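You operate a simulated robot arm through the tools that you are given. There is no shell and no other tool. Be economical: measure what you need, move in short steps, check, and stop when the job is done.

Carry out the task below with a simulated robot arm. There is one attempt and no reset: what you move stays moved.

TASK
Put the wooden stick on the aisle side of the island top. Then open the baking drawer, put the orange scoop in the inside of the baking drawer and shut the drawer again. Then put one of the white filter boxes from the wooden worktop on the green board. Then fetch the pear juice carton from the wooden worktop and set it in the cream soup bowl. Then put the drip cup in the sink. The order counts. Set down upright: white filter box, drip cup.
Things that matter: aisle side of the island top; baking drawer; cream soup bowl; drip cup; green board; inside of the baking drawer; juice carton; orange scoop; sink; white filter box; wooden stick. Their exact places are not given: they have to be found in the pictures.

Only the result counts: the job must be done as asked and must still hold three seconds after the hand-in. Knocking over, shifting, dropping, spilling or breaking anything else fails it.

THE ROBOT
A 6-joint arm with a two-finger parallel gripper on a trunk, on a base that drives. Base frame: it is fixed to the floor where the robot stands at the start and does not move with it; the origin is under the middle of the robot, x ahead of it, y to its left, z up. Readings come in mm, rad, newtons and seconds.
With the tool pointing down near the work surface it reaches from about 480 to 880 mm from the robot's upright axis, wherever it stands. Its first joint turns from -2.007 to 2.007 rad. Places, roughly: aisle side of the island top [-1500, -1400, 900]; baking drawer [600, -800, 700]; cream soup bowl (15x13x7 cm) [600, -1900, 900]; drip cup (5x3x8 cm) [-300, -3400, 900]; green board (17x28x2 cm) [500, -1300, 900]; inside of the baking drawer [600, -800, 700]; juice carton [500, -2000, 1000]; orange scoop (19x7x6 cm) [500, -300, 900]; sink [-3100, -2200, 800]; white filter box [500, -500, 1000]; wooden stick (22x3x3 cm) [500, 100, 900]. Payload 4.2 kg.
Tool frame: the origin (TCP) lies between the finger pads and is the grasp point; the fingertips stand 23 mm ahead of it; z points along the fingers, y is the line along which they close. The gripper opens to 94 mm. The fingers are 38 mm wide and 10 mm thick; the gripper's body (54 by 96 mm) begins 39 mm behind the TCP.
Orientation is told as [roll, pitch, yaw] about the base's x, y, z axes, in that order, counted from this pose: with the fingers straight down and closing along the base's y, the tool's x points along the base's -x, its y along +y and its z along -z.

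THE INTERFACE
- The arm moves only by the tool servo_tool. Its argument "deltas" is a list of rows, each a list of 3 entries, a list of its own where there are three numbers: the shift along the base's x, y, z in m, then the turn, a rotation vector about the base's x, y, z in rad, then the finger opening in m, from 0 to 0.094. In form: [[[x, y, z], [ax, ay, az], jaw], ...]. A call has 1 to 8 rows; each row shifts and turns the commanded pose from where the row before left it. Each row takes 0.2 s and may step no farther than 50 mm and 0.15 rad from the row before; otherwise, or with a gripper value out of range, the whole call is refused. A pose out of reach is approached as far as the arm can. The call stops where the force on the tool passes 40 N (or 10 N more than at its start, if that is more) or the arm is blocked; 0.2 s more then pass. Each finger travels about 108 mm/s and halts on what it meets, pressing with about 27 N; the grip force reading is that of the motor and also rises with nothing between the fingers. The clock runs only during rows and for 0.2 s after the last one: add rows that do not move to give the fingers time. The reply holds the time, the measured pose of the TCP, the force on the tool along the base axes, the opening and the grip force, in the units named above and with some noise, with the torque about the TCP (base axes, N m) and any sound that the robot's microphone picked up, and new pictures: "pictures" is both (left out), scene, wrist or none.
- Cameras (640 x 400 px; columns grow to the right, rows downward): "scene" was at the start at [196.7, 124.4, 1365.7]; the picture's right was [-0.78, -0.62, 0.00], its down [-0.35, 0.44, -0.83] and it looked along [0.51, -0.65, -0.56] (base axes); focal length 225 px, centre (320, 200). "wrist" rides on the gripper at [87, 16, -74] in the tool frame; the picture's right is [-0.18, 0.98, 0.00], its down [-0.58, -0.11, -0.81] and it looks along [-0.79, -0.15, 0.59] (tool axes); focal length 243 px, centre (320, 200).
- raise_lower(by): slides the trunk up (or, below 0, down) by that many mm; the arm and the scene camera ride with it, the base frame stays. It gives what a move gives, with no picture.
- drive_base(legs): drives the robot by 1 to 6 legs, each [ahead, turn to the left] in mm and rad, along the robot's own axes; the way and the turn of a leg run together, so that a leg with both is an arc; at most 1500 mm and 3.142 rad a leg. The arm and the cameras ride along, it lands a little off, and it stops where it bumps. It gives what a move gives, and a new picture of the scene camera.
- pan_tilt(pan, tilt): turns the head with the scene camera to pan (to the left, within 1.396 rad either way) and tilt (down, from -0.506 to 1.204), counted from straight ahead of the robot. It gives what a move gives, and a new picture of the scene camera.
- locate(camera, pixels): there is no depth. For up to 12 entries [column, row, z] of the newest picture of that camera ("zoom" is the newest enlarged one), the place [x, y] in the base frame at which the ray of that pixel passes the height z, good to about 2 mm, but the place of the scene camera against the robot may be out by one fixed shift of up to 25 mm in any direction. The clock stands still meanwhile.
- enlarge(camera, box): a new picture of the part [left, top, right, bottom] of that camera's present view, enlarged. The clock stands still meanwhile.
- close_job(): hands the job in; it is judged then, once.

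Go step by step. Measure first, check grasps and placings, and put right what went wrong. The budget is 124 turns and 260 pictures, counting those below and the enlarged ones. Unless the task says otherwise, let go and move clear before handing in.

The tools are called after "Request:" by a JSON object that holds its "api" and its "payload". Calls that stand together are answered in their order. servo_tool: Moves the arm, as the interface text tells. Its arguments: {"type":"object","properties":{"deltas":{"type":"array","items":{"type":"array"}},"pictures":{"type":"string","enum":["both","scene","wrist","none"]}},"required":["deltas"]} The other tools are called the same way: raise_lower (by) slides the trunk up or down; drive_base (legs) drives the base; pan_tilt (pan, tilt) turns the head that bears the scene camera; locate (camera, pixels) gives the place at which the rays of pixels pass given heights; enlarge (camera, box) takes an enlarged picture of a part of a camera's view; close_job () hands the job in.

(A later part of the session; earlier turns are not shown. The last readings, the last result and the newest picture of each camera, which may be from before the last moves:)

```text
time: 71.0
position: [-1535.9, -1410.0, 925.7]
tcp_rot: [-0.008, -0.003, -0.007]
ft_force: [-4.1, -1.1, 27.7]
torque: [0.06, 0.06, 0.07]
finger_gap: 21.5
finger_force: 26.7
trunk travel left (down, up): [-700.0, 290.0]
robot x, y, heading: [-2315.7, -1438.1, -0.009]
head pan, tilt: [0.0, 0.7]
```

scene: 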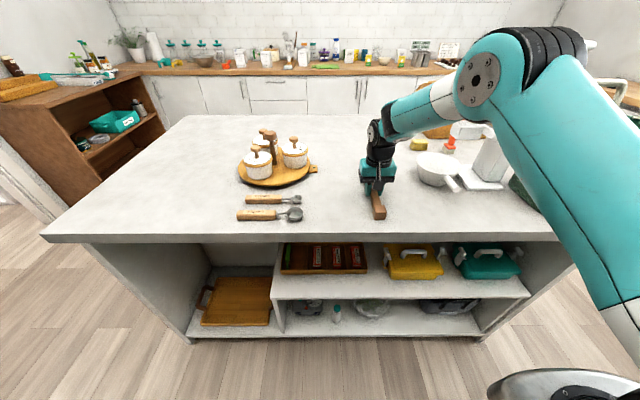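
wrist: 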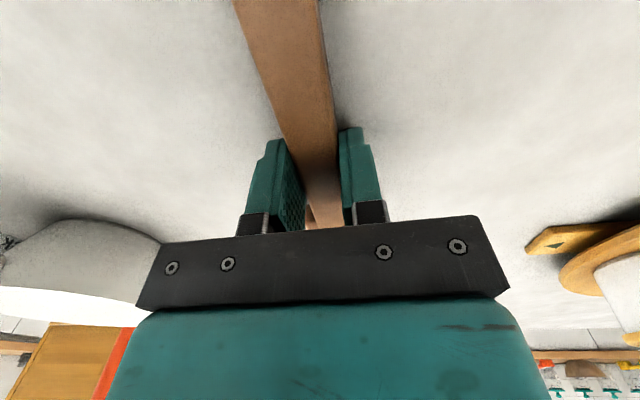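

Contact at TCP 926, the same height as the worktop. I'll release, lift and check.

Request:
{"api": "servo_tool", "payload": {"deltas": [[[0, 0, 0.002], [0, 0, 0], 0.0], [[0, 0, 0], [0, 0, 0], 0.06], [[0, 0, 0], [0, 0, 0], 0.06], [[0, 0, 0.04], [0, 0, 0], 0.06], [[0, 0, 0.05], [0, 0, 0], 0.06], [[0, 0, 0.05], [0, 0, 0], 0.06], [[0, 0, 0.05], [0, 0, 0], 0.06], [[0, 0, 0.04], [0, 0, 0], 0.06]], "pictures": "both"}}

```text
time: 72.8
position: [-1538.0, -1410.3, 1154.3]
tcp_rot: [-0.009, 0.002, -0.006]
ft_force: [0.2, 0.9, 0.1]
torque: [-0.02, 0.01, 0.0]
finger_gap: 60.2
finger_force: 0.1
trunk travel left (down, up): [-700.0, 290.0]
robot x, y, heading: [-2315.8, -1436.2, -0.009]
head pan, tilt: [0.0, 0.7]
```

scene: 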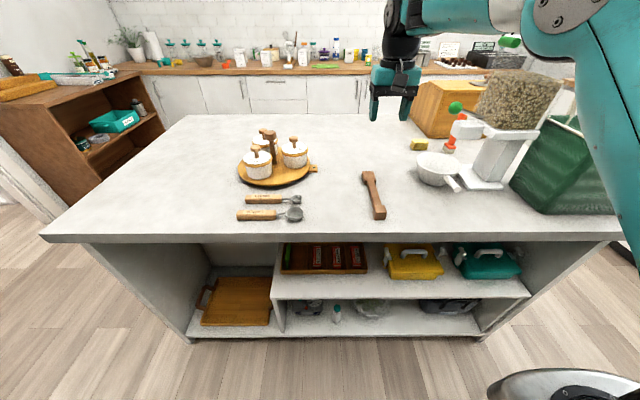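
wrist: 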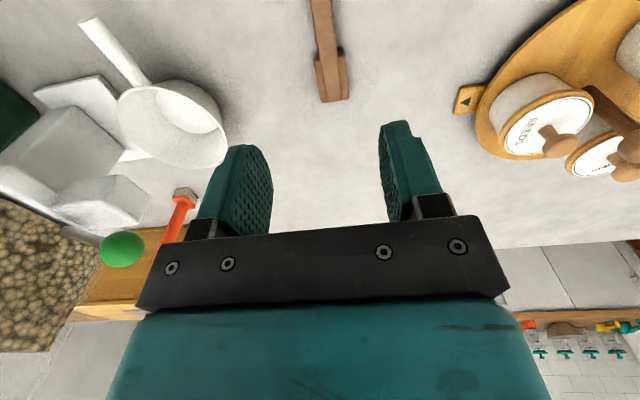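

The stick lies flat at about (−1536,−1411) on the aisle half, nothing else moved. I'll retract the arm and drive back to the worktop.

Request:
{"api": "servo_tool", "payload": {"deltas": [[[-0.05, 0, 0], [0, 0, 0], 0.06], [[-0.05, 0, 0], [0, 0, 0], 0.06], [[-0.05, 0, 0], [0, 0, 0], 0.06], [[-0.05, 0, 0], [0, 0, 0], 0.06], [[-0.05, 0, 0], [0, 0, 0], 0.06], [[-0.045, 0, 0], [0, 0, 0], 0.06], [[0, 0, 0], [0, 0, 0], 0.06]], "pictures": "none"}}

Request:
{"api": "drive_base", "payload": {"legs": [[0, 1.578], [1290, 0], [0, -1.578], [1500, 0]]}}

```text
time: 74.4
position: [-1832.2, -1409.8, 1156.3]
tcp_rot: [-0.009, -0.002, -0.008]
ft_force: [0.1, -0.5, 0.9]
torque: [-0.01, 0.03, 0.03]
finger_gap: 60.1
finger_force: 0.1
trunk travel left (down, up): [-700.0, 290.0]
robot x, y, heading: [-2316.2, -1439.3, -0.013]
head pan, tilt: [0.0, 0.7]
```

```text
time: 95.6
position: [-293.1, -134.0, 1156.5]
tcp_rot: [-0.009, 0.0, -0.016]
ft_force: [-0.3, -0.1, 0.2]
torque: [-0.01, -0.01, -0.01]
finger_gap: 60.0
finger_force: 0.1
trunk travel left (down, up): [-700.0, 290.0]
robot x, y, heading: [-778.7, -155.8, -0.013]
head pan, tilt: [0.0, 0.7]
```

scene: 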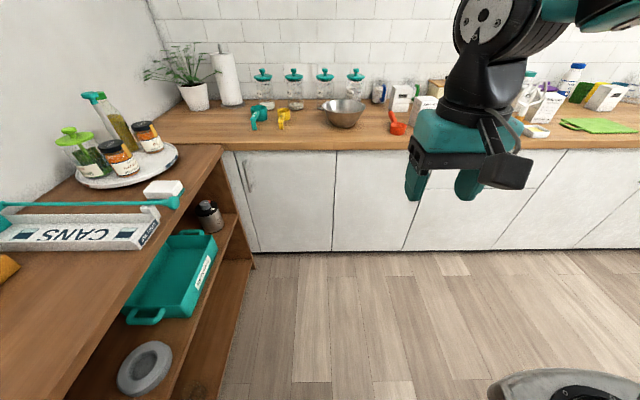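

I'll measure the shelf on the left, the drawer area and the objects before moving on.

Request:
{"api": "locate", "payload": {"camera": "scene", "pixels": [[222, 148, 900], [235, 225, 500], [182, 200, 950], [215, 398, 300], [252, 255, 0], [400, 248, 0], [350, 148, 880], [398, 128, 905], [540, 128, 905], [600, 125, 905]]}}

Request:
{"api": "pan_tilt", "payload": {"pan": -0.6, "tilt": 0.5}}

```text
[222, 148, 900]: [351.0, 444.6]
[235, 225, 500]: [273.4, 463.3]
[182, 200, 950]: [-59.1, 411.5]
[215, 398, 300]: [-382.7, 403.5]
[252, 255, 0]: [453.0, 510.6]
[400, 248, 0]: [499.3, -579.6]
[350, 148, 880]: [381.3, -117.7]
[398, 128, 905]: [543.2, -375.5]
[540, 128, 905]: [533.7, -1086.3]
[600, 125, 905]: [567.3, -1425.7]
```

```text
time: 96.6
position: [-293.0, -133.7, 1157.4]
tcp_rot: [-0.008, 0.001, -0.014]
ft_force: [0.5, -0.9, -0.1]
torque: [0.03, -0.01, 0.01]
finger_gap: 60.1
finger_force: 0.0
trunk travel left (down, up): [-700.0, 290.0]
robot x, y, heading: [-774.2, -159.6, -0.012]
head pan, tilt: [-0.6, 0.499]
```

scene: 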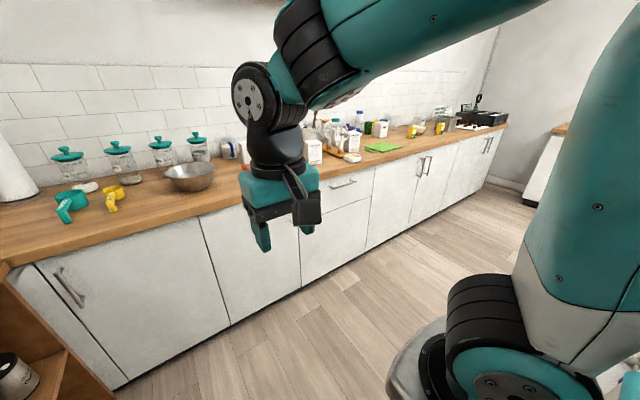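

I'll drive clear of the island corner, then to a stand in front of the drawer at about (−335,−800).

Request:
{"api": "drive_base", "payload": {"legs": [[440, 0], [0, -1.558], [640, 0], [0, 1.57]]}}

Request:
{"api": "pan_tilt", "payload": {"pan": 0.1, "tilt": 0.7}}

```text
time: 110.0
position: [160.5, -778.5, 1156.2]
tcp_rot: [-0.008, 0.001, -0.004]
ft_force: [0.3, 0.9, 0.5]
torque: [-0.01, 0.01, 0.03]
finger_gap: 60.1
finger_force: 0.1
trunk travel left (down, up): [-700.0, 290.0]
robot x, y, heading: [-322.2, -813.1, -0.003]
head pan, tilt: [-0.6, 0.499]
```

scene: 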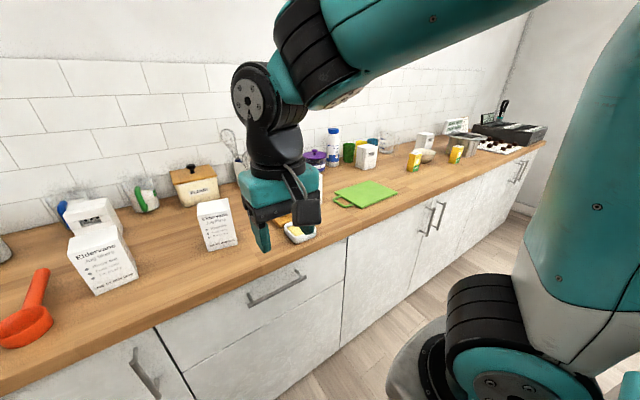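

```text
time: 111.0
position: [161.0, -779.4, 1157.0]
tcp_rot: [-0.009, 0.0, -0.004]
ft_force: [-0.1, -0.2, -0.1]
torque: [0.01, 0.0, 0.04]
finger_gap: 60.1
finger_force: 0.1
trunk travel left (down, up): [-700.0, 290.0]
robot x, y, heading: [-323.5, -810.2, -0.009]
head pan, tilt: [0.099, 0.7]
```

scene: 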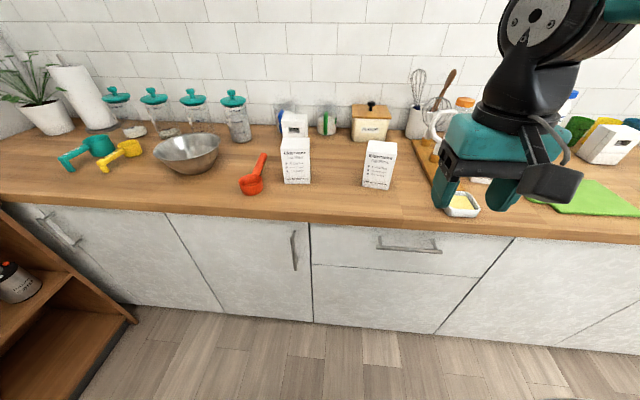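

The upper drawer, with its handle from (378,243) to (440,250), is the target. I'll measure heights by checking what z puts these points on the cabinet face.

Request:
{"api": "locate", "payload": {"camera": "scene", "pixels": [[408, 216, 905], [408, 226, 870], [408, 272, 700], [408, 272, 650], [378, 240, 800], [440, 250, 800], [378, 240, 760], [440, 250, 760], [380, 326, 0], [312, 225, 860], [513, 238, 860], [440, 334, 0]]}}

Request:
{"api": "enlarge", "payload": {"camera": "scene", "box": [290, 190, 530, 340]}}

```text
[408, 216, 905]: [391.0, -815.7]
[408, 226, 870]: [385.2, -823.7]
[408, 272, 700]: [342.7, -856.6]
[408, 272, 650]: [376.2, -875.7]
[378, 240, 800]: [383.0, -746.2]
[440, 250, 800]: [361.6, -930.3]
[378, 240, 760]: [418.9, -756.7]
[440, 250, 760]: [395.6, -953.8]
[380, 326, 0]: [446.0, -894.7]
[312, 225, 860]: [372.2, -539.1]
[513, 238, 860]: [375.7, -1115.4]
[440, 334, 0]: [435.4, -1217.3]
```

```text
2.67 times, centred on (410, 265) of scene
```

zoom: 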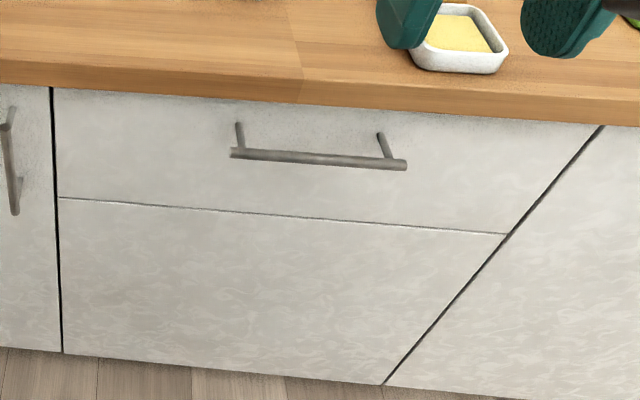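

The drawer bar is near z≈800, x≈370, y −746…−930. I'll bring the tool forward and start yawing it so that, once pitched forward, the fingers close vertically on the bar.

Request:
{"api": "servo_tool", "payload": {"deltas": [[[0.035, -0.015, -0.025], [0, 0, 0.15], 0.06], [[0.035, -0.015, -0.025], [0, 0, 0.15], 0.06], [[0.035, -0.015, -0.025], [0, 0, 0.15], 0.06], [[0.035, -0.015, -0.025], [0, 0, 0.15], 0.06], [[0, 0, 0], [0, 0, 0.15], 0.06], [[0, 0, 0], [0, 0, 0.15], 0.06], [[0, 0, 0], [0, 0, 0.15], 0.06], [[0, 0, 0], [0, 0, 0.15], 0.06]], "pictures": "none"}}

Request:
{"api": "servo_tool", "payload": {"deltas": [[[0, 0, 0], [0, 0, 0.15], 0.06], [[0, 0, 0], [0, 0, 0.15], 0.06], [[0, 0, 0], [0, 0, 0.075], 0.06], [[0, 0, 0], [0, -0.15, 0], 0.06], [[0, 0, 0], [0, -0.15, 0], 0.06], [[0, 0, 0], [0, -0.15, 0], 0.06], [[0, 0, 0], [0, -0.15, 0], 0.06], [[0, 0, 0], [0, -0.15, 0], 0.06]], "pictures": "scene"}}

```text
time: 112.8
position: [301.6, -840.1, 1056.1]
tcp_rot: [-0.009, 0.0, 1.199]
ft_force: [-0.3, 0.7, 0.7]
torque: [-0.02, 0.0, -0.02]
finger_gap: 60.2
finger_force: 0.0
trunk travel left (down, up): [-700.0, 290.0]
robot x, y, heading: [-321.7, -811.6, -0.003]
head pan, tilt: [0.099, 0.7]
```

```text
time: 114.6
position: [301.5, -841.7, 1056.5]
tcp_rot: [-0.759, 0.0, 1.573]
ft_force: [-0.4, 0.4, 0.2]
torque: [0.0, 0.03, -0.02]
finger_gap: 60.0
finger_force: 0.1
trunk travel left (down, up): [-700.0, 290.0]
robot x, y, heading: [-323.1, -808.9, 0.001]
head pan, tilt: [0.099, 0.7]
```

scene: 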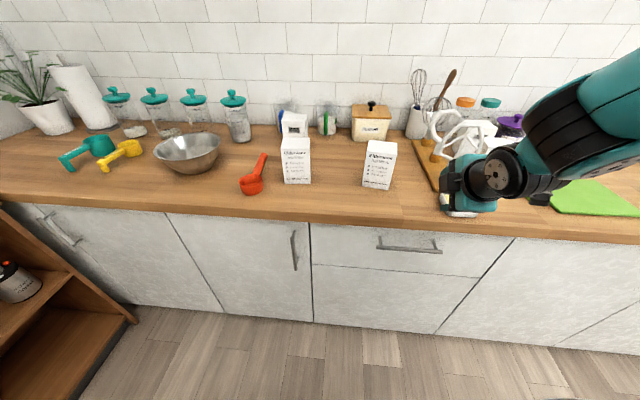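

The pitch turns well. I'll finish it and descend in front of the drawer.

Request:
{"api": "servo_tool", "payload": {"deltas": [[[0, 0, 0], [0, -0.15, 0], 0.06], [[0, 0, 0], [0, -0.15, 0], 0.06], [[0, 0, 0], [0, -0.15, 0], 0.06], [[0, 0, 0], [0, -0.15, 0], 0.06], [[0, 0, 0], [0, -0.15, 0], 0.06], [[-0.01, 0, -0.04], [0, -0.06, 0], 0.06], [[0, 0, -0.05], [0, 0, 0], 0.06], [[0, 0, 0], [0, 0, 0], 0.06]], "pictures": "both"}}

```text
time: 116.4
position: [341.5, -837.3, 1146.2]
tcp_rot: [-1.556, 0.001, 1.574]
ft_force: [0.7, 0.9, -0.5]
torque: [-0.02, 0.05, -0.02]
finger_gap: 60.2
finger_force: 0.1
out of reach, approached as far as the arm can: row 2, 3, 4, 5, 6, 7
trunk travel left (down, up): [-700.0, 290.0]
robot x, y, heading: [-320.4, -809.7, -0.003]
head pan, tilt: [0.099, 0.7]
```

scene: 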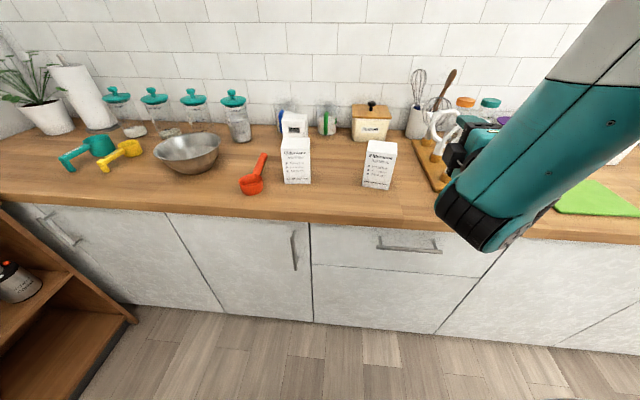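
wrist: 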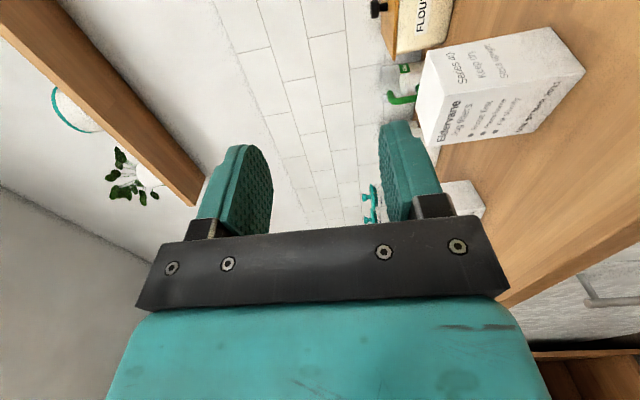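

The tool points forward now, but this height limits the arm. I'll back the base a little and lower the trunk instead.

Request:
{"api": "drive_base", "payload": {"legs": [[-60, 0]]}}

Request:
{"api": "raise_lower", "payload": {"by": -345}}

Request:
{"api": "servo_tool", "payload": {"deltas": [[[0, 0, 0], [0, 0, 0], 0.06]], "pictures": "both"}}

```text
time: 117.4
position: [282.8, -837.5, 1143.5]
tcp_rot: [-1.558, 0.0, 1.573]
ft_force: [-0.5, -0.1, -0.4]
torque: [0.0, -0.02, -0.01]
finger_gap: 60.0
finger_force: 0.0
trunk travel left (down, up): [-700.0, 290.0]
robot x, y, heading: [-380.5, -802.2, -0.007]
head pan, tilt: [0.099, 0.7]
```

scene: 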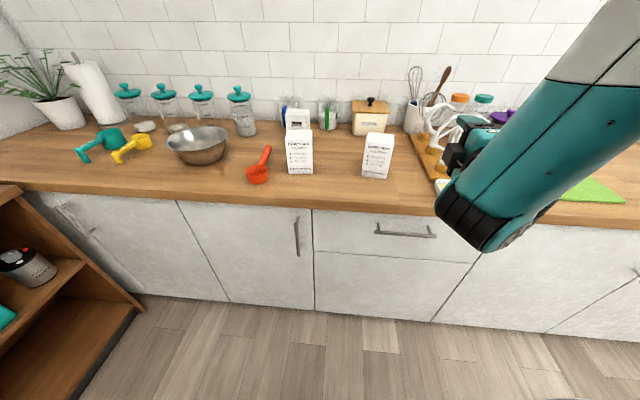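

```text
time: 120.8
position: [282.7, -837.6, 798.1]
tcp_rot: [-1.556, 0.0, 1.572]
ft_force: [-0.5, -0.4, 0.0]
torque: [-0.02, 0.0, 0.01]
finger_gap: 60.1
finger_force: 0.1
trunk travel left (down, up): [-355.0, 635.0]
robot x, y, heading: [-381.6, -811.4, -0.001]
head pan, tilt: [0.099, 0.7]
```

```text
time: 121.2
position: [282.9, -838.1, 801.7]
tcp_rot: [-1.557, -0.001, 1.573]
ft_force: [0.3, 0.3, 0.5]
torque: [0.04, 0.01, -0.01]
finger_gap: 60.3
finger_force: 0.1
trunk travel left (down, up): [-355.0, 635.0]
robot x, y, heading: [-385.4, -811.6, -0.0]
head pan, tilt: [0.099, 0.7]
```

scene: 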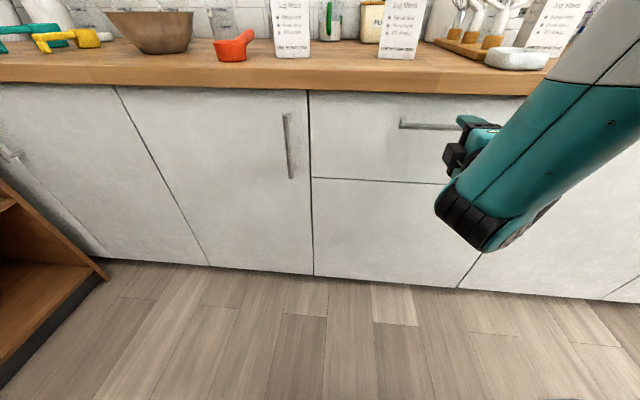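
wrist: 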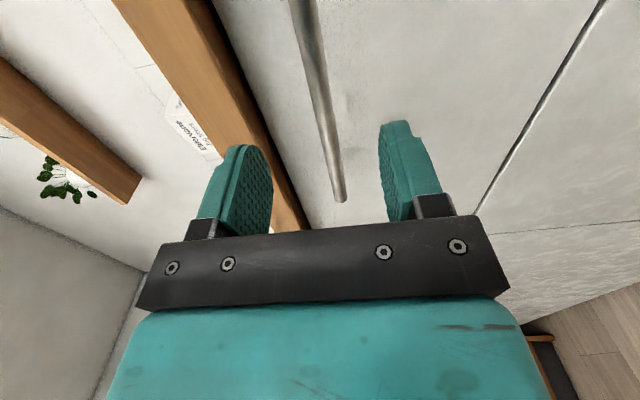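

The bar runs between the fingers, from (300,0) to (340,200), well centred vertically. I'll approach 55 mm and look.

Request:
{"api": "servo_tool", "payload": {"deltas": [[[0.03, 0, 0], [0, 0, 0], 0.06], [[0.025, 0, 0], [0, 0, 0], 0.06], [[0, 0, 0], [0, 0, 0], 0.06]], "pictures": "both"}}

```text
time: 122.0
position: [336.0, -836.5, 798.9]
tcp_rot: [-1.556, 0.0, 1.572]
ft_force: [-0.2, 0.5, 0.5]
torque: [-0.02, 0.02, -0.02]
finger_gap: 59.8
finger_force: 0.0
trunk travel left (down, up): [-355.0, 635.0]
robot x, y, heading: [-382.9, -808.5, -0.002]
head pan, tilt: [0.099, 0.7]
```

scene: 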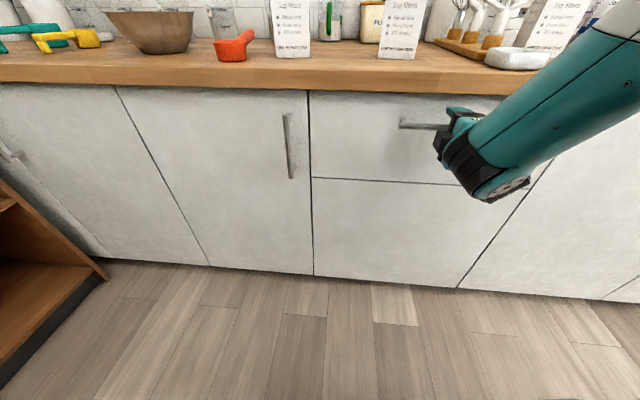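
wrist: 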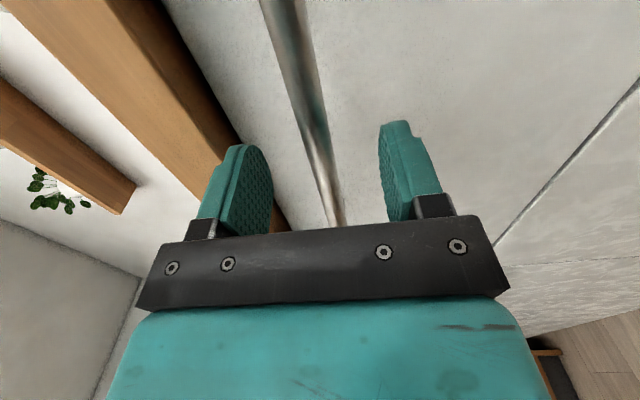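

By comparing both views, the bar is about 30 mm ahead of the TCP. I'll advance 25 mm and close on it.

Request:
{"api": "servo_tool", "payload": {"deltas": [[[0.015, 0, 0], [0, 0, 0], 0.06], [[0.01, 0, 0], [0, 0, 0], 0.06], [[0, 0, 0], [0, 0, 0], 0.0], [[0, 0, 0], [0, 0, 0], 0.0], [[0, 0, 0], [0, 0, 0], 0.0]], "pictures": "both"}}

```text
time: 123.2
position: [362.7, -838.3, 797.2]
tcp_rot: [-1.551, 0.0, 1.574]
ft_force: [0.1, 0.9, -19.9]
torque: [-0.09, -0.24, 0.32]
finger_gap: 12.8
finger_force: 44.9
trunk travel left (down, up): [-355.0, 635.0]
robot x, y, heading: [-380.5, -805.7, -0.002]
head pan, tilt: [0.099, 0.7]
```

scene: 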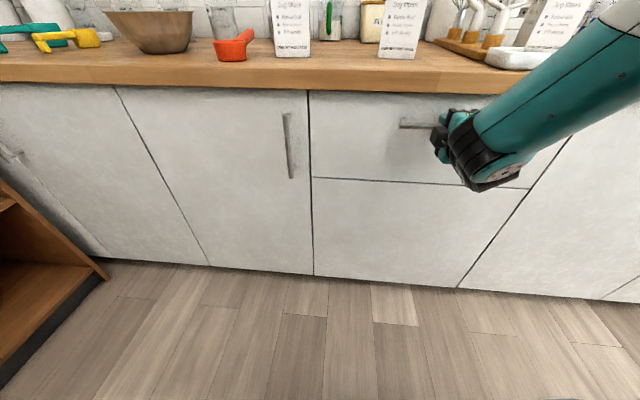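
wrist: 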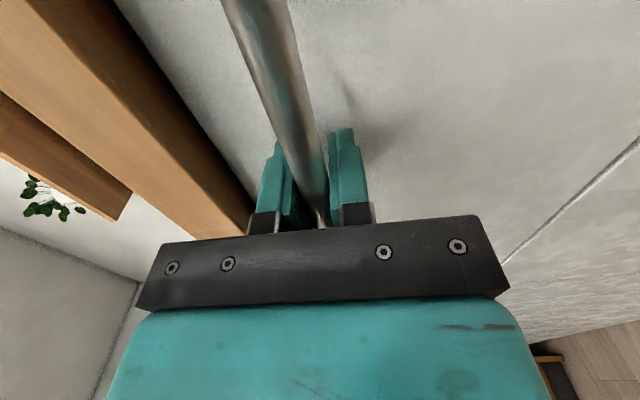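

The bar is held (12.8 mm). I'll ease off the vertical force and pull back, first with the arm.

Request:
{"api": "servo_tool", "payload": {"deltas": [[[-0.01, 0, -0.001], [0, 0, 0], 0.0], [[-0.015, 0, 0], [0, 0, 0], 0.0], [[-0.02, 0, 0], [0, 0, 0], 0.0], [[-0.02, 0, 0], [0, 0, 0], 0.0], [[0, 0, 0], [0, 0, 0], 0.0]], "pictures": "both"}}

```text
time: 124.4
position: [299.0, -837.9, 797.9]
tcp_rot: [-1.552, -0.002, 1.574]
ft_force: [0.9, 3.9, -33.9]
torque: [-0.65, -0.46, 0.04]
finger_gap: 13.1
finger_force: 45.6
trunk travel left (down, up): [-355.0, 635.0]
robot x, y, heading: [-381.8, -807.7, 0.002]
head pan, tilt: [0.099, 0.7]
```

scene: 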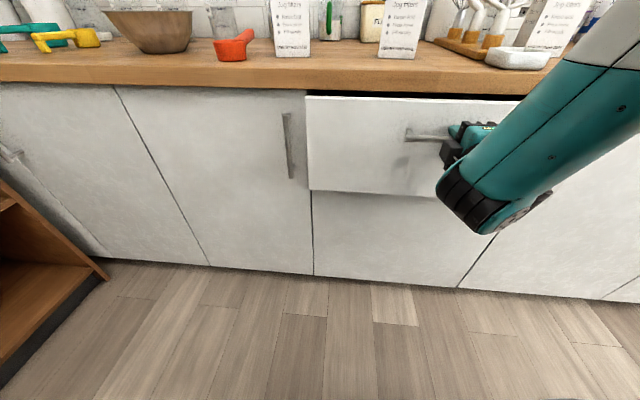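
wrist: 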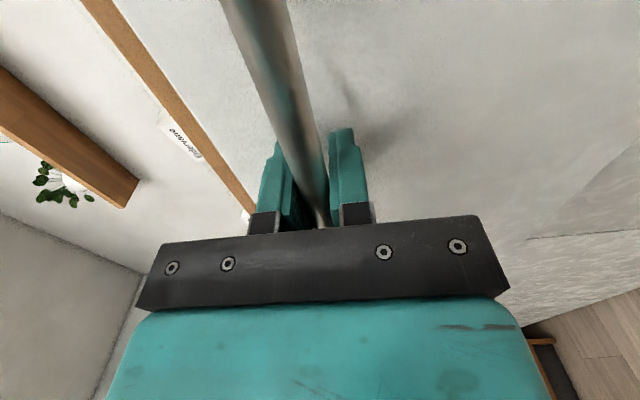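

The drawer opens. I'll relieve the vertical force by a few mm, then back the base 110 mm.

Request:
{"api": "servo_tool", "payload": {"deltas": [[[0, 0, -0.003], [0, 0, 0], 0.0], [[0, 0, 0], [0, 0, 0], 0.0]], "pictures": "none"}}

Request:
{"api": "drive_base", "payload": {"legs": [[-110, 0]]}}

```text
time: 125.0
position: [299.3, -838.6, 797.5]
tcp_rot: [-1.559, -0.002, 1.575]
ft_force: [2.3, 6.8, -15.3]
torque: [-0.42, -0.17, -0.28]
finger_gap: 12.8
finger_force: 44.5
trunk travel left (down, up): [-355.0, 635.0]
robot x, y, heading: [-382.8, -805.2, -0.004]
head pan, tilt: [0.099, 0.7]
```

```text
time: 126.2
position: [187.7, -836.5, 799.0]
tcp_rot: [-1.557, 0.001, 1.574]
ft_force: [2.7, 22.2, -1.4]
torque: [0.09, -0.05, 0.5]
finger_gap: 12.7
finger_force: 45.0
trunk travel left (down, up): [-355.0, 635.0]
robot x, y, heading: [-492.2, -810.4, -0.002]
head pan, tilt: [0.099, 0.7]
```

scene: 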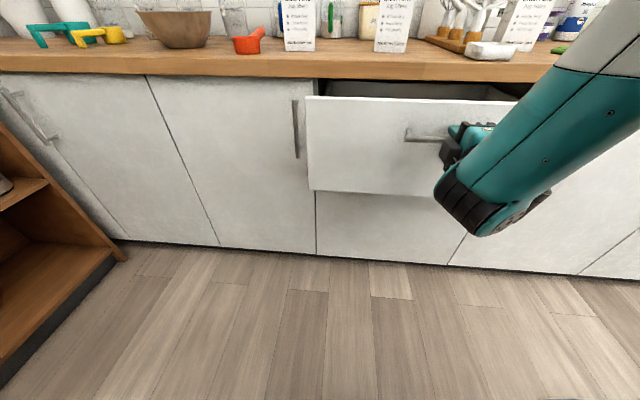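

The drawer is open about 175 mm and the robot's rear is near the island. I'll open the fingers wide and draw the arm back as far as it goes.

Request:
{"api": "servo_tool", "payload": {"deltas": [[[0, 0, 0], [0, 0, 0], 0.094], [[0, 0, 0], [0, 0, 0], 0.094], [[-0.02, 0, 0], [0, 0, 0], 0.094], [[-0.02, 0, 0], [0, 0, 0], 0.094], [[0, 0, 0], [0, 0, 0], 0.094]], "pictures": "wrist"}}

```text
time: 127.4
position: [170.4, -831.4, 801.6]
tcp_rot: [-1.557, -0.003, 1.575]
ft_force: [0.3, -0.3, -0.4]
torque: [0.03, -0.02, -0.03]
finger_gap: 93.9
finger_force: 0.0
out of reach, approached as far as the arm can: row 3, 4
trunk travel left (down, up): [-355.0, 635.0]
robot x, y, heading: [-493.2, -808.4, -0.009]
head pan, tilt: [0.099, 0.7]
```

wrist: 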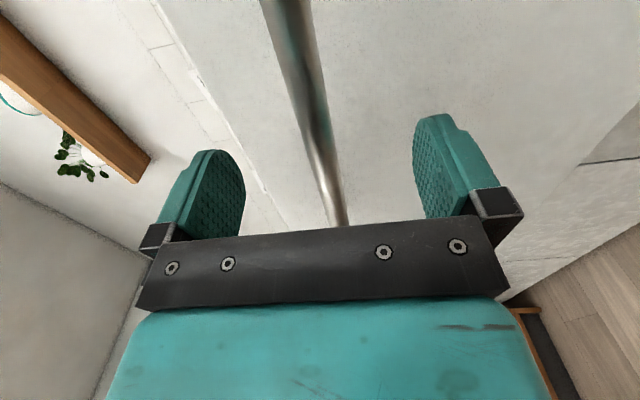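

The tips are just about level with the bar. A small base move back will clear it.

Request:
{"api": "drive_base", "payload": {"legs": [[-14, 0]]}}

Request:
{"api": "servo_tool", "payload": {"deltas": [[[0, 0, 0], [0, 0, 0], 0.094]], "pictures": "wrist"}}

```text
time: 128.1
position: [156.4, -831.0, 801.3]
tcp_rot: [-1.557, -0.003, 1.574]
ft_force: [-1.1, -0.5, -0.5]
torque: [0.01, 0.02, 0.02]
finger_gap: 93.9
finger_force: 0.0
trunk travel left (down, up): [-355.0, 635.0]
robot x, y, heading: [-502.8, -808.4, -0.006]
head pan, tilt: [0.099, 0.7]
```

scene: 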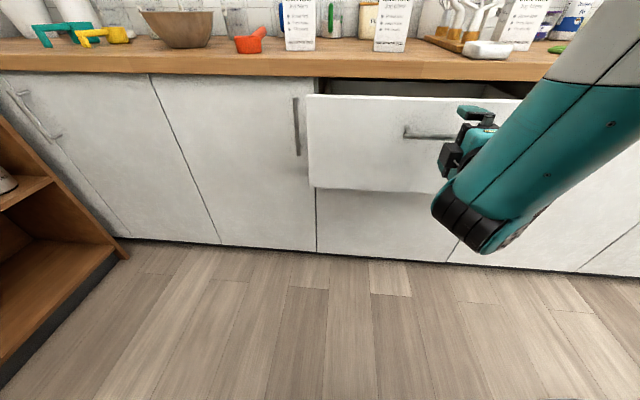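

```text
time: 128.5
position: [157.9, -831.5, 801.7]
tcp_rot: [-1.557, -0.003, 1.574]
ft_force: [0.6, -0.7, -0.3]
torque: [-0.01, 0.02, -0.01]
finger_gap: 94.1
finger_force: 0.1
trunk travel left (down, up): [-355.0, 635.0]
robot x, y, heading: [-508.0, -808.5, -0.004]
head pan, tilt: [0.099, 0.7]
```

wrist: 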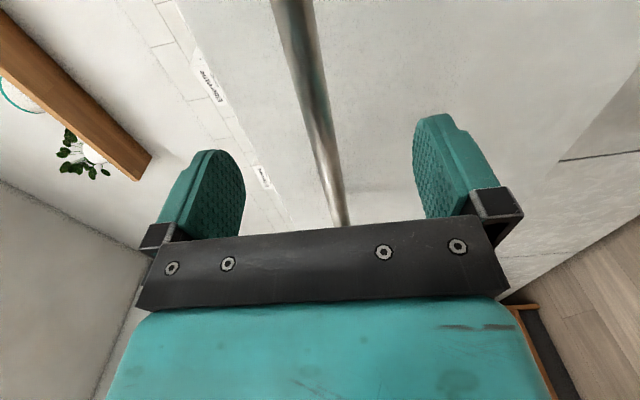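

The tips clear the bar by a few mm. I'll pitch the tool downward, which draws the lower finger back, then raise.

Request:
{"api": "servo_tool", "payload": {"deltas": [[[0, 0, 0.0], [0, 0.15, 0], 0.094], [[0, 0, 0.005], [0, 0.15, 0], 0.094], [[0, 0, 0.01], [0, 0.15, 0], 0.094], [[-0.01, 0, 0.02], [0, 0.15, 0], 0.094], [[-0.01, 0, 0.04], [0, 0.15, 0], 0.094], [[-0.01, 0, 0.04], [0, 0.15, 0], 0.094], [[0, 0, 0.04], [0, 0.15, 0], 0.094], [[0, 0, 0.04], [0, 0.15, 0], 0.094]], "pictures": "both"}}

```text
time: 130.3
position: [125.7, -830.6, 996.8]
tcp_rot: [-0.357, -0.003, 1.57]
ft_force: [-0.4, -0.1, 0.0]
torque: [0.04, 0.0, -0.01]
finger_gap: 94.2
finger_force: 0.0
trunk travel left (down, up): [-355.0, 635.0]
robot x, y, heading: [-502.3, -808.4, -0.006]
head pan, tilt: [0.099, 0.7]
```

scene: 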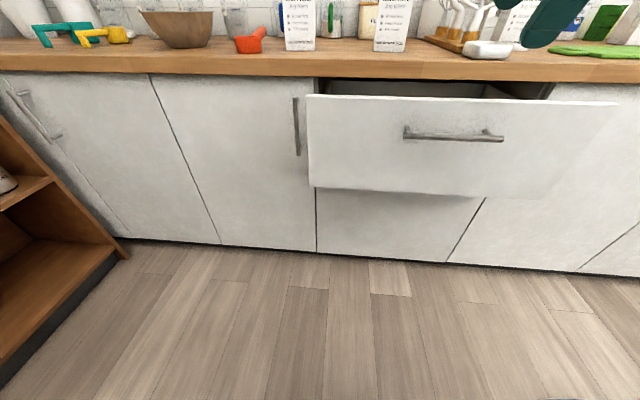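
wrist: 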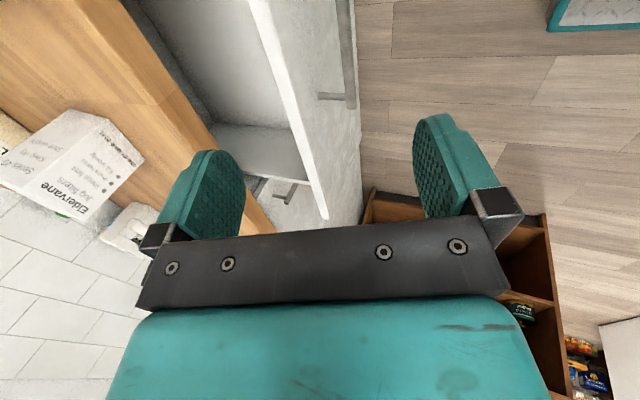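

The drawer is open and empty, and the robot can open it farther by holding the panel's top edge. I'll finish levelling the tool and measure the edge.

Request:
{"api": "servo_tool", "payload": {"deltas": [[[0, 0, 0], [0, 0.15, 0], 0.094], [[0.02, 0, 0], [0, 0.15, 0], 0.094], [[0.02, 0, 0], [0, 0.055, 0], 0.094], [[0, 0, 0], [0, 0, 0], 0.094]], "pictures": "wrist"}}

Request:
{"api": "enlarge", "payload": {"camera": "wrist", "box": [200, 0, 400, 200]}}

```text
time: 131.3
position: [159.9, -820.5, 993.0]
tcp_rot: [-0.061, -0.032, 1.573]
ft_force: [0.8, -0.3, 0.0]
torque: [0.02, -0.05, -0.01]
finger_gap: 94.0
finger_force: 0.1
out of reach, approached as far as the arm can: row 2
trunk travel left (down, up): [-355.0, 635.0]
robot x, y, heading: [-508.5, -810.1, -0.004]
head pan, tilt: [0.099, 0.7]
```

wrist: 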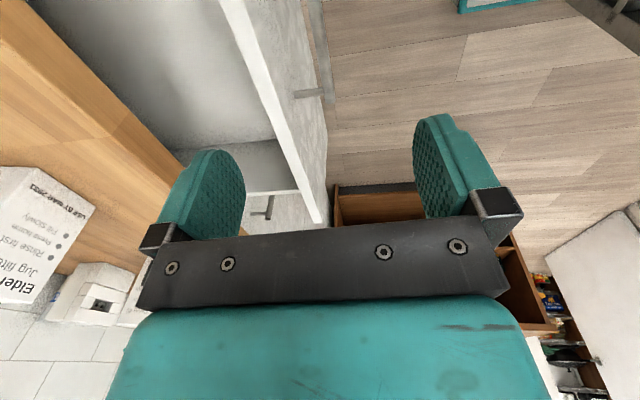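

```text
2.00 times, centred on (300, 100) of wrist
```

zoom: 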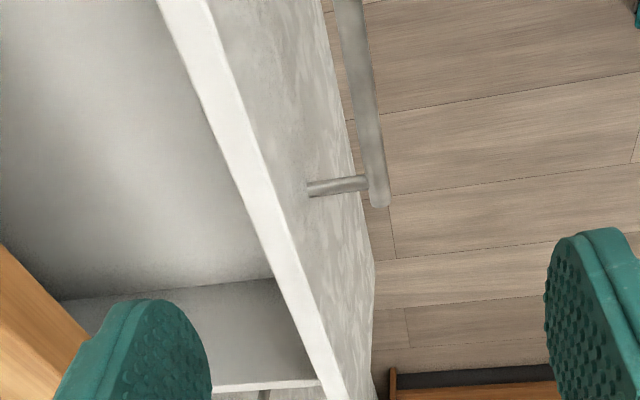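

Request:
{"api": "locate", "payload": {"camera": "wrist", "pixels": [[251, 100, 865], [271, 100, 865], [285, 150, 865], [300, 150, 865], [251, 100, 850], [271, 100, 850], [150, 110, 905], [326, 95, 800]]}}

Request:
{"api": "raise_lower", "payload": {"by": 200}}

Request:
{"api": "servo_tool", "payload": {"deltas": [[[0.02, -0.01, -0.04], [0, 0.06, 0.0], 0.07], [[0.02, 0, -0.04], [0, 0, 0], 0.07], [[0, 0, -0.05], [0, 0, 0], 0.07], [[0, 0, -0.05], [0, 0, 0], 0.07], [[0, 0, 0], [0, 0, 0], 0.07]], "pictures": "wrist"}}

```text
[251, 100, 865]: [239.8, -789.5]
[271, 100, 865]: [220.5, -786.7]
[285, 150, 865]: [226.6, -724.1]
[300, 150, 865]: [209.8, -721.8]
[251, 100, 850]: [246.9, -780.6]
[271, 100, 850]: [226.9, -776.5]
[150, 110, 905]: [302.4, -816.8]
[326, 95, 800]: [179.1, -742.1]
```

```text
time: 133.5
position: [161.0, -820.1, 1192.8]
tcp_rot: [-0.064, -0.033, 1.573]
ft_force: [-0.1, -0.3, 0.1]
torque: [0.0, 0.03, 0.02]
finger_gap: 94.1
finger_force: 0.0
trunk travel left (down, up): [-555.0, 435.0]
robot x, y, heading: [-508.4, -808.4, -0.008]
head pan, tilt: [0.099, 0.7]
```

```text
time: 134.7
position: [220.2, -823.6, 1063.3]
tcp_rot: [0.0, -0.032, 1.568]
ft_force: [-0.3, -0.9, 0.6]
torque: [0.01, -0.03, 0.02]
finger_gap: 70.1
finger_force: 0.0
out of reach, approached as far as the arm can: row 3, 4
trunk travel left (down, up): [-555.0, 435.0]
robot x, y, heading: [-504.7, -807.9, -0.004]
head pan, tilt: [0.099, 0.7]
```

wrist: 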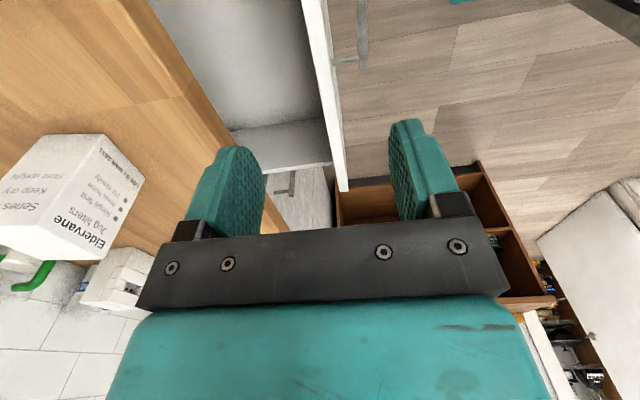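

The arm says it can't go lower here. I'll look at its configuration.

Request:
{"api": "pan_tilt", "payload": {"pan": -0.2, "tilt": 0.3}}

```text
time: 135.6
position: [219.7, -824.2, 1063.0]
tcp_rot: [0.0, -0.033, 1.57]
ft_force: [-0.6, -0.2, -0.3]
torque: [0.0, 0.03, -0.01]
finger_gap: 69.9
finger_force: 0.1
trunk travel left (down, up): [-555.0, 435.0]
robot x, y, heading: [-505.7, -805.5, -0.005]
head pan, tilt: [-0.201, 0.3]
```

scene: 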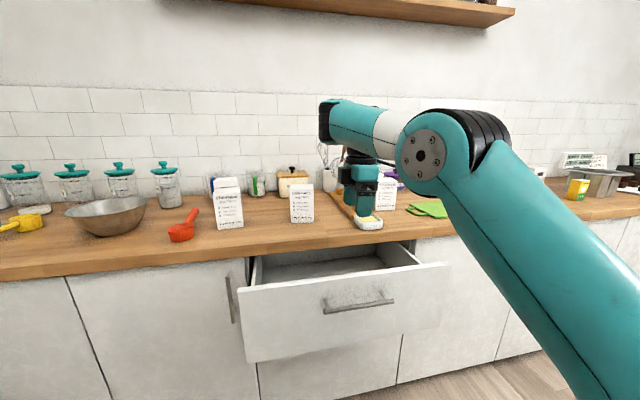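

The configuration looks ordinary. I'll try descending again from here.

Request:
{"api": "servo_tool", "payload": {"deltas": [[[0, 0, -0.04], [0, 0, 0], 0.07], [[0, 0, -0.04], [0, 0, 0], 0.07], [[0, 0, -0.03], [0, 0, 0], 0.07], [[0, 0, 0], [0, 0, 0], 0.07]], "pictures": "wrist"}}

```text
time: 136.6
position: [254.4, -820.4, 1019.8]
tcp_rot: [0.001, -0.031, 1.568]
ft_force: [-0.4, 0.4, 0.0]
torque: [0.02, 0.01, 0.02]
finger_gap: 70.1
finger_force: 0.0
out of reach, approached as far as the arm can: row 1, 2, 3
trunk travel left (down, up): [-555.0, 435.0]
robot x, y, heading: [-506.6, -806.0, -0.009]
head pan, tilt: [-0.201, 0.3]
```

wrist: 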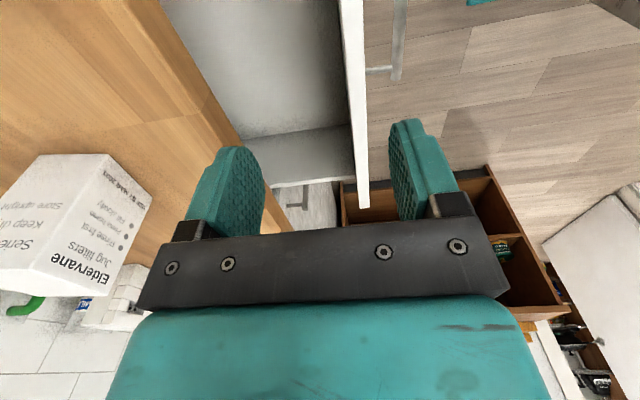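

The arm seems stuck at a joint limit in this yaw. I'll raise and turn the yaw back to zero; the drawer can be pulled with closed fingers hooked behind the panel.

Request:
{"api": "servo_tool", "payload": {"deltas": [[[0.0, 0, 0.04], [0, 0, -0.15], 0.03], [[0, 0, 0.04], [0, 0, -0.15], 0.0], [[0, 0, 0.02], [0, 0, -0.15], 0.0], [[0, 0, 0], [0, 0, -0.15], 0.0], [[0, 0, 0], [0, 0, -0.15], 0.0], [[0, 0, 0], [0, 0, -0.15], 0.0], [[0, 0, 0], [0, 0, -0.15], 0.0], [[0, 0, 0], [0, 0, -0.15], 0.0]], "pictures": "none"}}

Request:
{"api": "servo_tool", "payload": {"deltas": [[[0, 0, 0], [0, 0, -0.15], 0.0], [[0, 0, 0], [0, 0, -0.15], 0.0], [[0, 0, 0], [0, 0, -0.07], 0.0], [[0, 0, -0.04], [0, 0, 0], 0.0], [[0, 0, -0.04], [0, 0, 0], 0.0], [[0, 0, -0.04], [0, 0, 0], 0.0], [[0, 0, 0], [0, 0, 0], 0.0]], "pictures": "wrist"}}

```text
time: 138.4
position: [255.3, -821.3, 1118.7]
tcp_rot: [-0.001, -0.032, 0.369]
ft_force: [-0.6, 0.3, -0.8]
torque: [0.0, 0.02, 0.02]
finger_gap: 0.0
finger_force: 27.4
trunk travel left (down, up): [-555.0, 435.0]
robot x, y, heading: [-506.9, -811.3, -0.01]
head pan, tilt: [-0.201, 0.3]
```

```text
time: 140.0
position: [267.9, -815.9, 1007.1]
tcp_rot: [-0.001, -0.028, 0.0]
ft_force: [-0.7, -0.1, -0.5]
torque: [-0.02, -0.02, -0.01]
finger_gap: 0.1
finger_force: 27.0
out of reach, approached as far as the arm can: row 6
trunk travel left (down, up): [-555.0, 435.0]
robot x, y, heading: [-506.5, -808.3, -0.008]
head pan, tilt: [-0.201, 0.3]
```

wrist: 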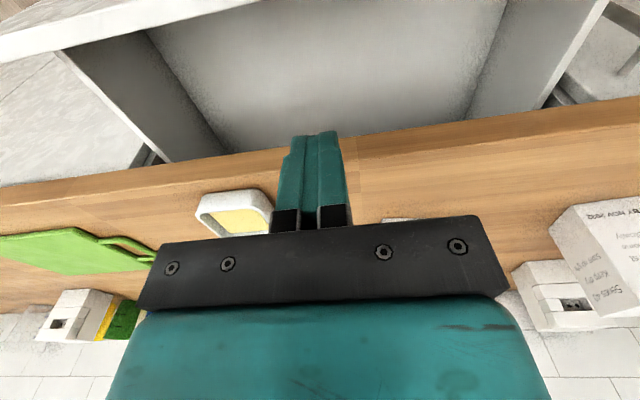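

Still limited. I'll bring the trunk back up to its starting height, where the arm was known to reach lower, and try there.

Request:
{"api": "raise_lower", "payload": {"by": 145}}

Request:
{"api": "servo_tool", "payload": {"deltas": [[[-0.03, 0, -0.03], [0, 0.028, 0], 0.0], [[0, 0, -0.04], [0, 0, 0], 0.0], [[0, 0, -0.04], [0, 0, 0], 0.0], [[0, 0, 0], [0, 0, 0], 0.0]], "pictures": "scene"}}

```text
time: 141.7
position: [267.7, -817.7, 1151.3]
tcp_rot: [-0.002, -0.029, -0.001]
ft_force: [-0.2, 0.3, 1.2]
torque: [-0.01, 0.0, -0.01]
finger_gap: 0.0
finger_force: 26.9
trunk travel left (down, up): [-700.0, 290.0]
robot x, y, heading: [-508.7, -804.9, -0.006]
head pan, tilt: [-0.201, 0.3]
```

```text
time: 142.7
position: [293.4, -805.7, 1073.4]
tcp_rot: [-0.001, 0.001, 0.0]
ft_force: [0.3, -1.0, 1.0]
torque: [0.02, -0.02, 0.0]
finger_gap: 0.0
finger_force: 27.1
out of reach, approached as far as the arm can: row 1, 2, 3
trunk travel left (down, up): [-700.0, 290.0]
robot x, y, heading: [-508.7, -807.3, -0.005]
head pan, tilt: [-0.201, 0.3]
```

scene: 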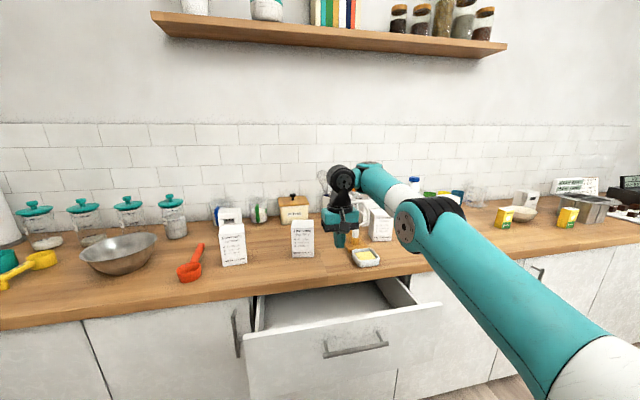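

The arm has flipped to an elbow-down posture. I'll stretch it out fully at a safe height to try to flip the elbow back up.

Request:
{"api": "servo_tool", "payload": {"deltas": [[[0, 0, 0.05], [0, 0, 0], 0.0], [[0, 0, 0.05], [0, 0, 0], 0.0], [[0.03, 0, 0.04], [0, 0, 0], 0.0], [[0.05, 0, 0], [0, 0, 0], 0.0], [[0.05, 0, 0], [0, 0, 0], 0.0], [[0.05, 0, 0], [0, 0, 0], 0.0], [[0.05, 0, 0], [0, 0, 0], 0.0], [[0.05, 0, 0], [0, 0, 0], 0.0]], "pictures": "scene"}}

```text
time: 144.5
position: [335.3, -825.3, 1164.2]
tcp_rot: [-0.002, -0.001, 0.001]
ft_force: [-0.5, 0.3, 1.1]
torque: [0.0, 0.01, -0.01]
finger_gap: 0.0
finger_force: 27.0
out of reach, approached as far as the arm can: row 3, 4, 5, 6, 7, 8
trunk travel left (down, up): [-700.0, 290.0]
robot x, y, heading: [-507.3, -806.5, -0.008]
head pan, tilt: [-0.201, 0.3]
```

scene: 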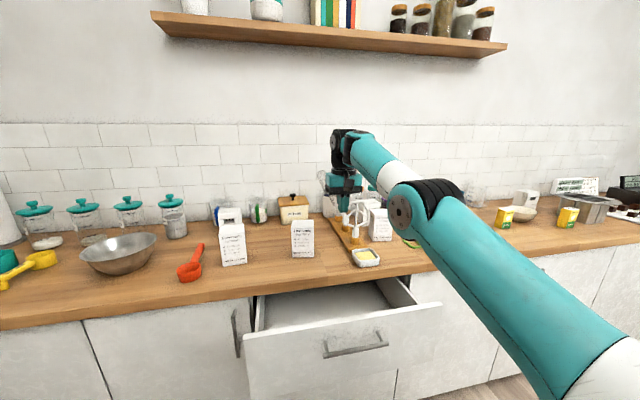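

Nearly straight. I'll move down along the limit while pressing outward.

Request:
{"api": "servo_tool", "payload": {"deltas": [[[0.04, 0, -0.02], [0, 0, 0], 0.0], [[0.04, 0, -0.03], [0, 0, 0], 0.0], [[0.03, 0, -0.04], [0, 0, 0], 0.0], [[-0.03, 0, -0.03], [0, 0, 0], 0.0], [[-0.05, 0, 0], [0, 0, 0], 0.0], [[-0.05, 0, 0], [0, 0, 0], 0.0], [[-0.05, 0, 0], [0, 0, 0], 0.0], [[-0.05, 0, 0], [0, 0, 0], 0.0]], "pictures": "scene"}}

```text
time: 146.3
position: [130.2, -840.1, 1058.2]
tcp_rot: [-0.003, -0.001, 0.0]
ft_force: [1.9, -0.5, -0.6]
torque: [-0.01, 0.03, 0.01]
finger_gap: 0.3
finger_force: 26.6
out of reach, approached as far as the arm can: row 1, 2, 3
trunk travel left (down, up): [-700.0, 290.0]
robot x, y, heading: [-505.7, -807.1, -0.005]
head pan, tilt: [-0.201, 0.3]
```

scene: 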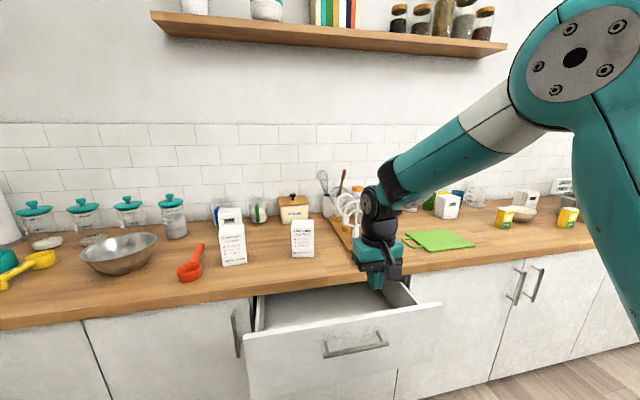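

The elbow is up again. I'll now lower the closed fingers into the drawer behind the front panel.

Request:
{"api": "servo_tool", "payload": {"deltas": [[[0.05, 0, 0], [0, 0, 0], 0.0], [[0.05, 0, 0], [0, 0, 0], 0.0], [[0.05, 0, 0], [0, 0, 0], 0.0], [[0.01, 0, -0.04], [0, 0, 0], 0.0], [[0, 0, -0.05], [0, 0, 0], 0.0], [[0, 0, 0], [0, 0, 0], 0.0]], "pictures": "both"}}

```text
time: 147.7
position: [290.5, -840.4, 969.9]
tcp_rot: [-0.003, -0.001, 0.0]
ft_force: [-0.3, 0.0, -0.7]
torque: [0.01, -0.03, 0.0]
finger_gap: 0.0
finger_force: 27.3
trunk travel left (down, up): [-700.0, 290.0]
robot x, y, heading: [-507.9, -806.3, -0.003]
head pan, tilt: [-0.201, 0.3]
```

scene: 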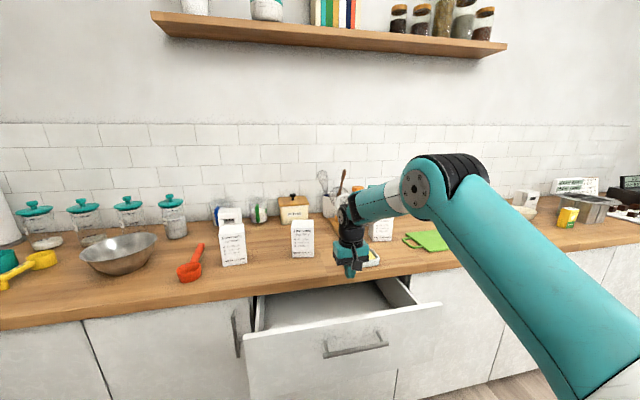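
wrist: 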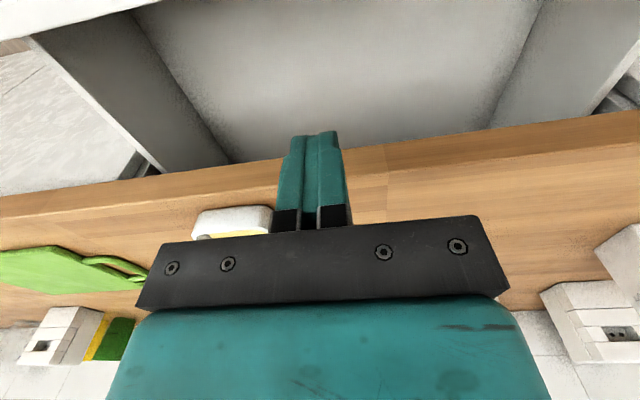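

The fingers hang over the drawer opening, clear of both edges. I'll descend to 850 and pull back slowly.

Request:
{"api": "servo_tool", "payload": {"deltas": [[[0, 0, -0.04], [0, 0, 0], 0.0], [[0, 0, -0.04], [0, 0, 0], 0.0], [[0, 0, -0.04], [0, 0, 0], 0.0], [[-0.025, 0, 0], [0, 0, 0], 0.0], [[-0.025, 0, 0], [0, 0, 0], 0.0], [[-0.025, 0, 0], [0, 0, 0], 0.0], [[-0.025, 0, 0], [0, 0, 0], 0.0], [[0, 0, 0], [0, 0, 0], 0.0]], "pictures": "both"}}

```text
time: 149.5
position: [192.1, -839.0, 849.2]
tcp_rot: [-0.002, 0.0, -0.001]
ft_force: [0.1, -0.4, 0.7]
torque: [0.01, 0.02, 0.0]
finger_gap: 0.0
finger_force: 26.9
trunk travel left (down, up): [-700.0, 290.0]
robot x, y, heading: [-507.1, -810.4, -0.007]
head pan, tilt: [-0.201, 0.3]
```

scene: 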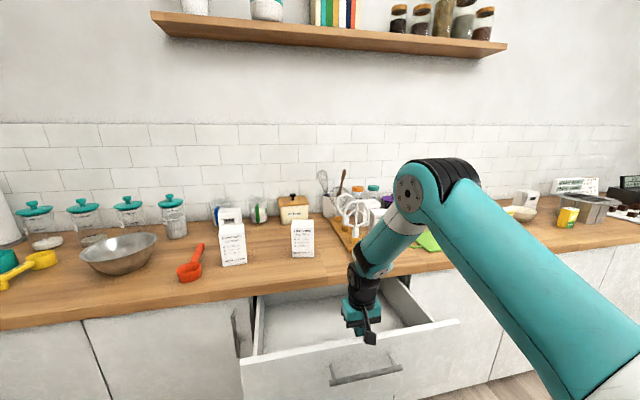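
wrist: 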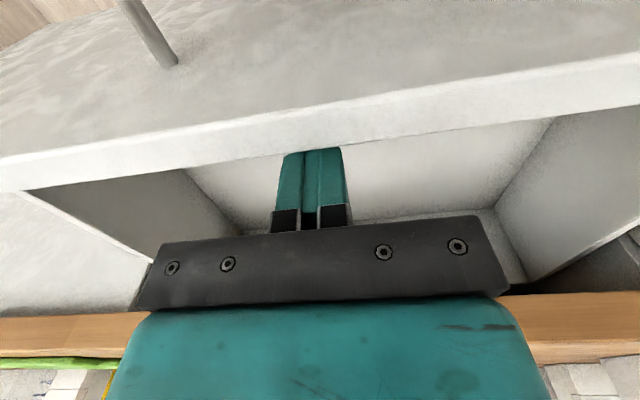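

The drawer follows the fingers. I'll pull 75 mm more, then lift out.

Request:
{"api": "servo_tool", "payload": {"deltas": [[[-0.025, 0, 0], [0, 0, 0], 0.0], [[-0.025, 0, 0], [0, 0, 0], 0.0], [[-0.025, 0, 0], [0, 0, 0], 0.0], [[0.02, 0, 0], [0, 0, 0], 0.0], [[0.01, 0, 0.04], [0, 0, 0], 0.0], [[0, 0, 0.05], [0, 0, 0], 0.0], [[0, 0, 0.05], [0, 0, 0], 0.03], [[0, 0, 0.05], [0, 0, 0], 0.06]], "pictures": "both"}}

```text
time: 151.3
position: [146.1, -837.4, 1039.5]
tcp_rot: [-0.001, 0.002, -0.001]
ft_force: [0.2, 0.5, 0.4]
torque: [0.03, 0.02, 0.02]
finger_gap: 60.0
finger_force: 0.0
trunk travel left (down, up): [-700.0, 290.0]
robot x, y, heading: [-510.4, -809.8, -0.005]
head pan, tilt: [-0.201, 0.3]
```

scene: 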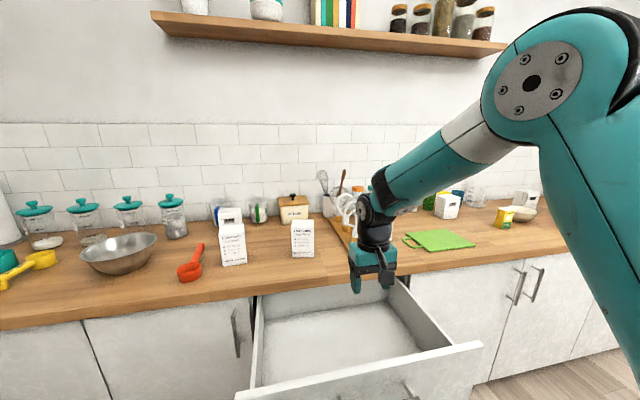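
wrist: 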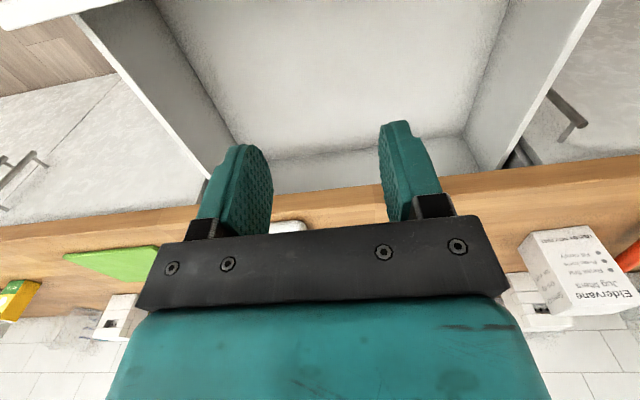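

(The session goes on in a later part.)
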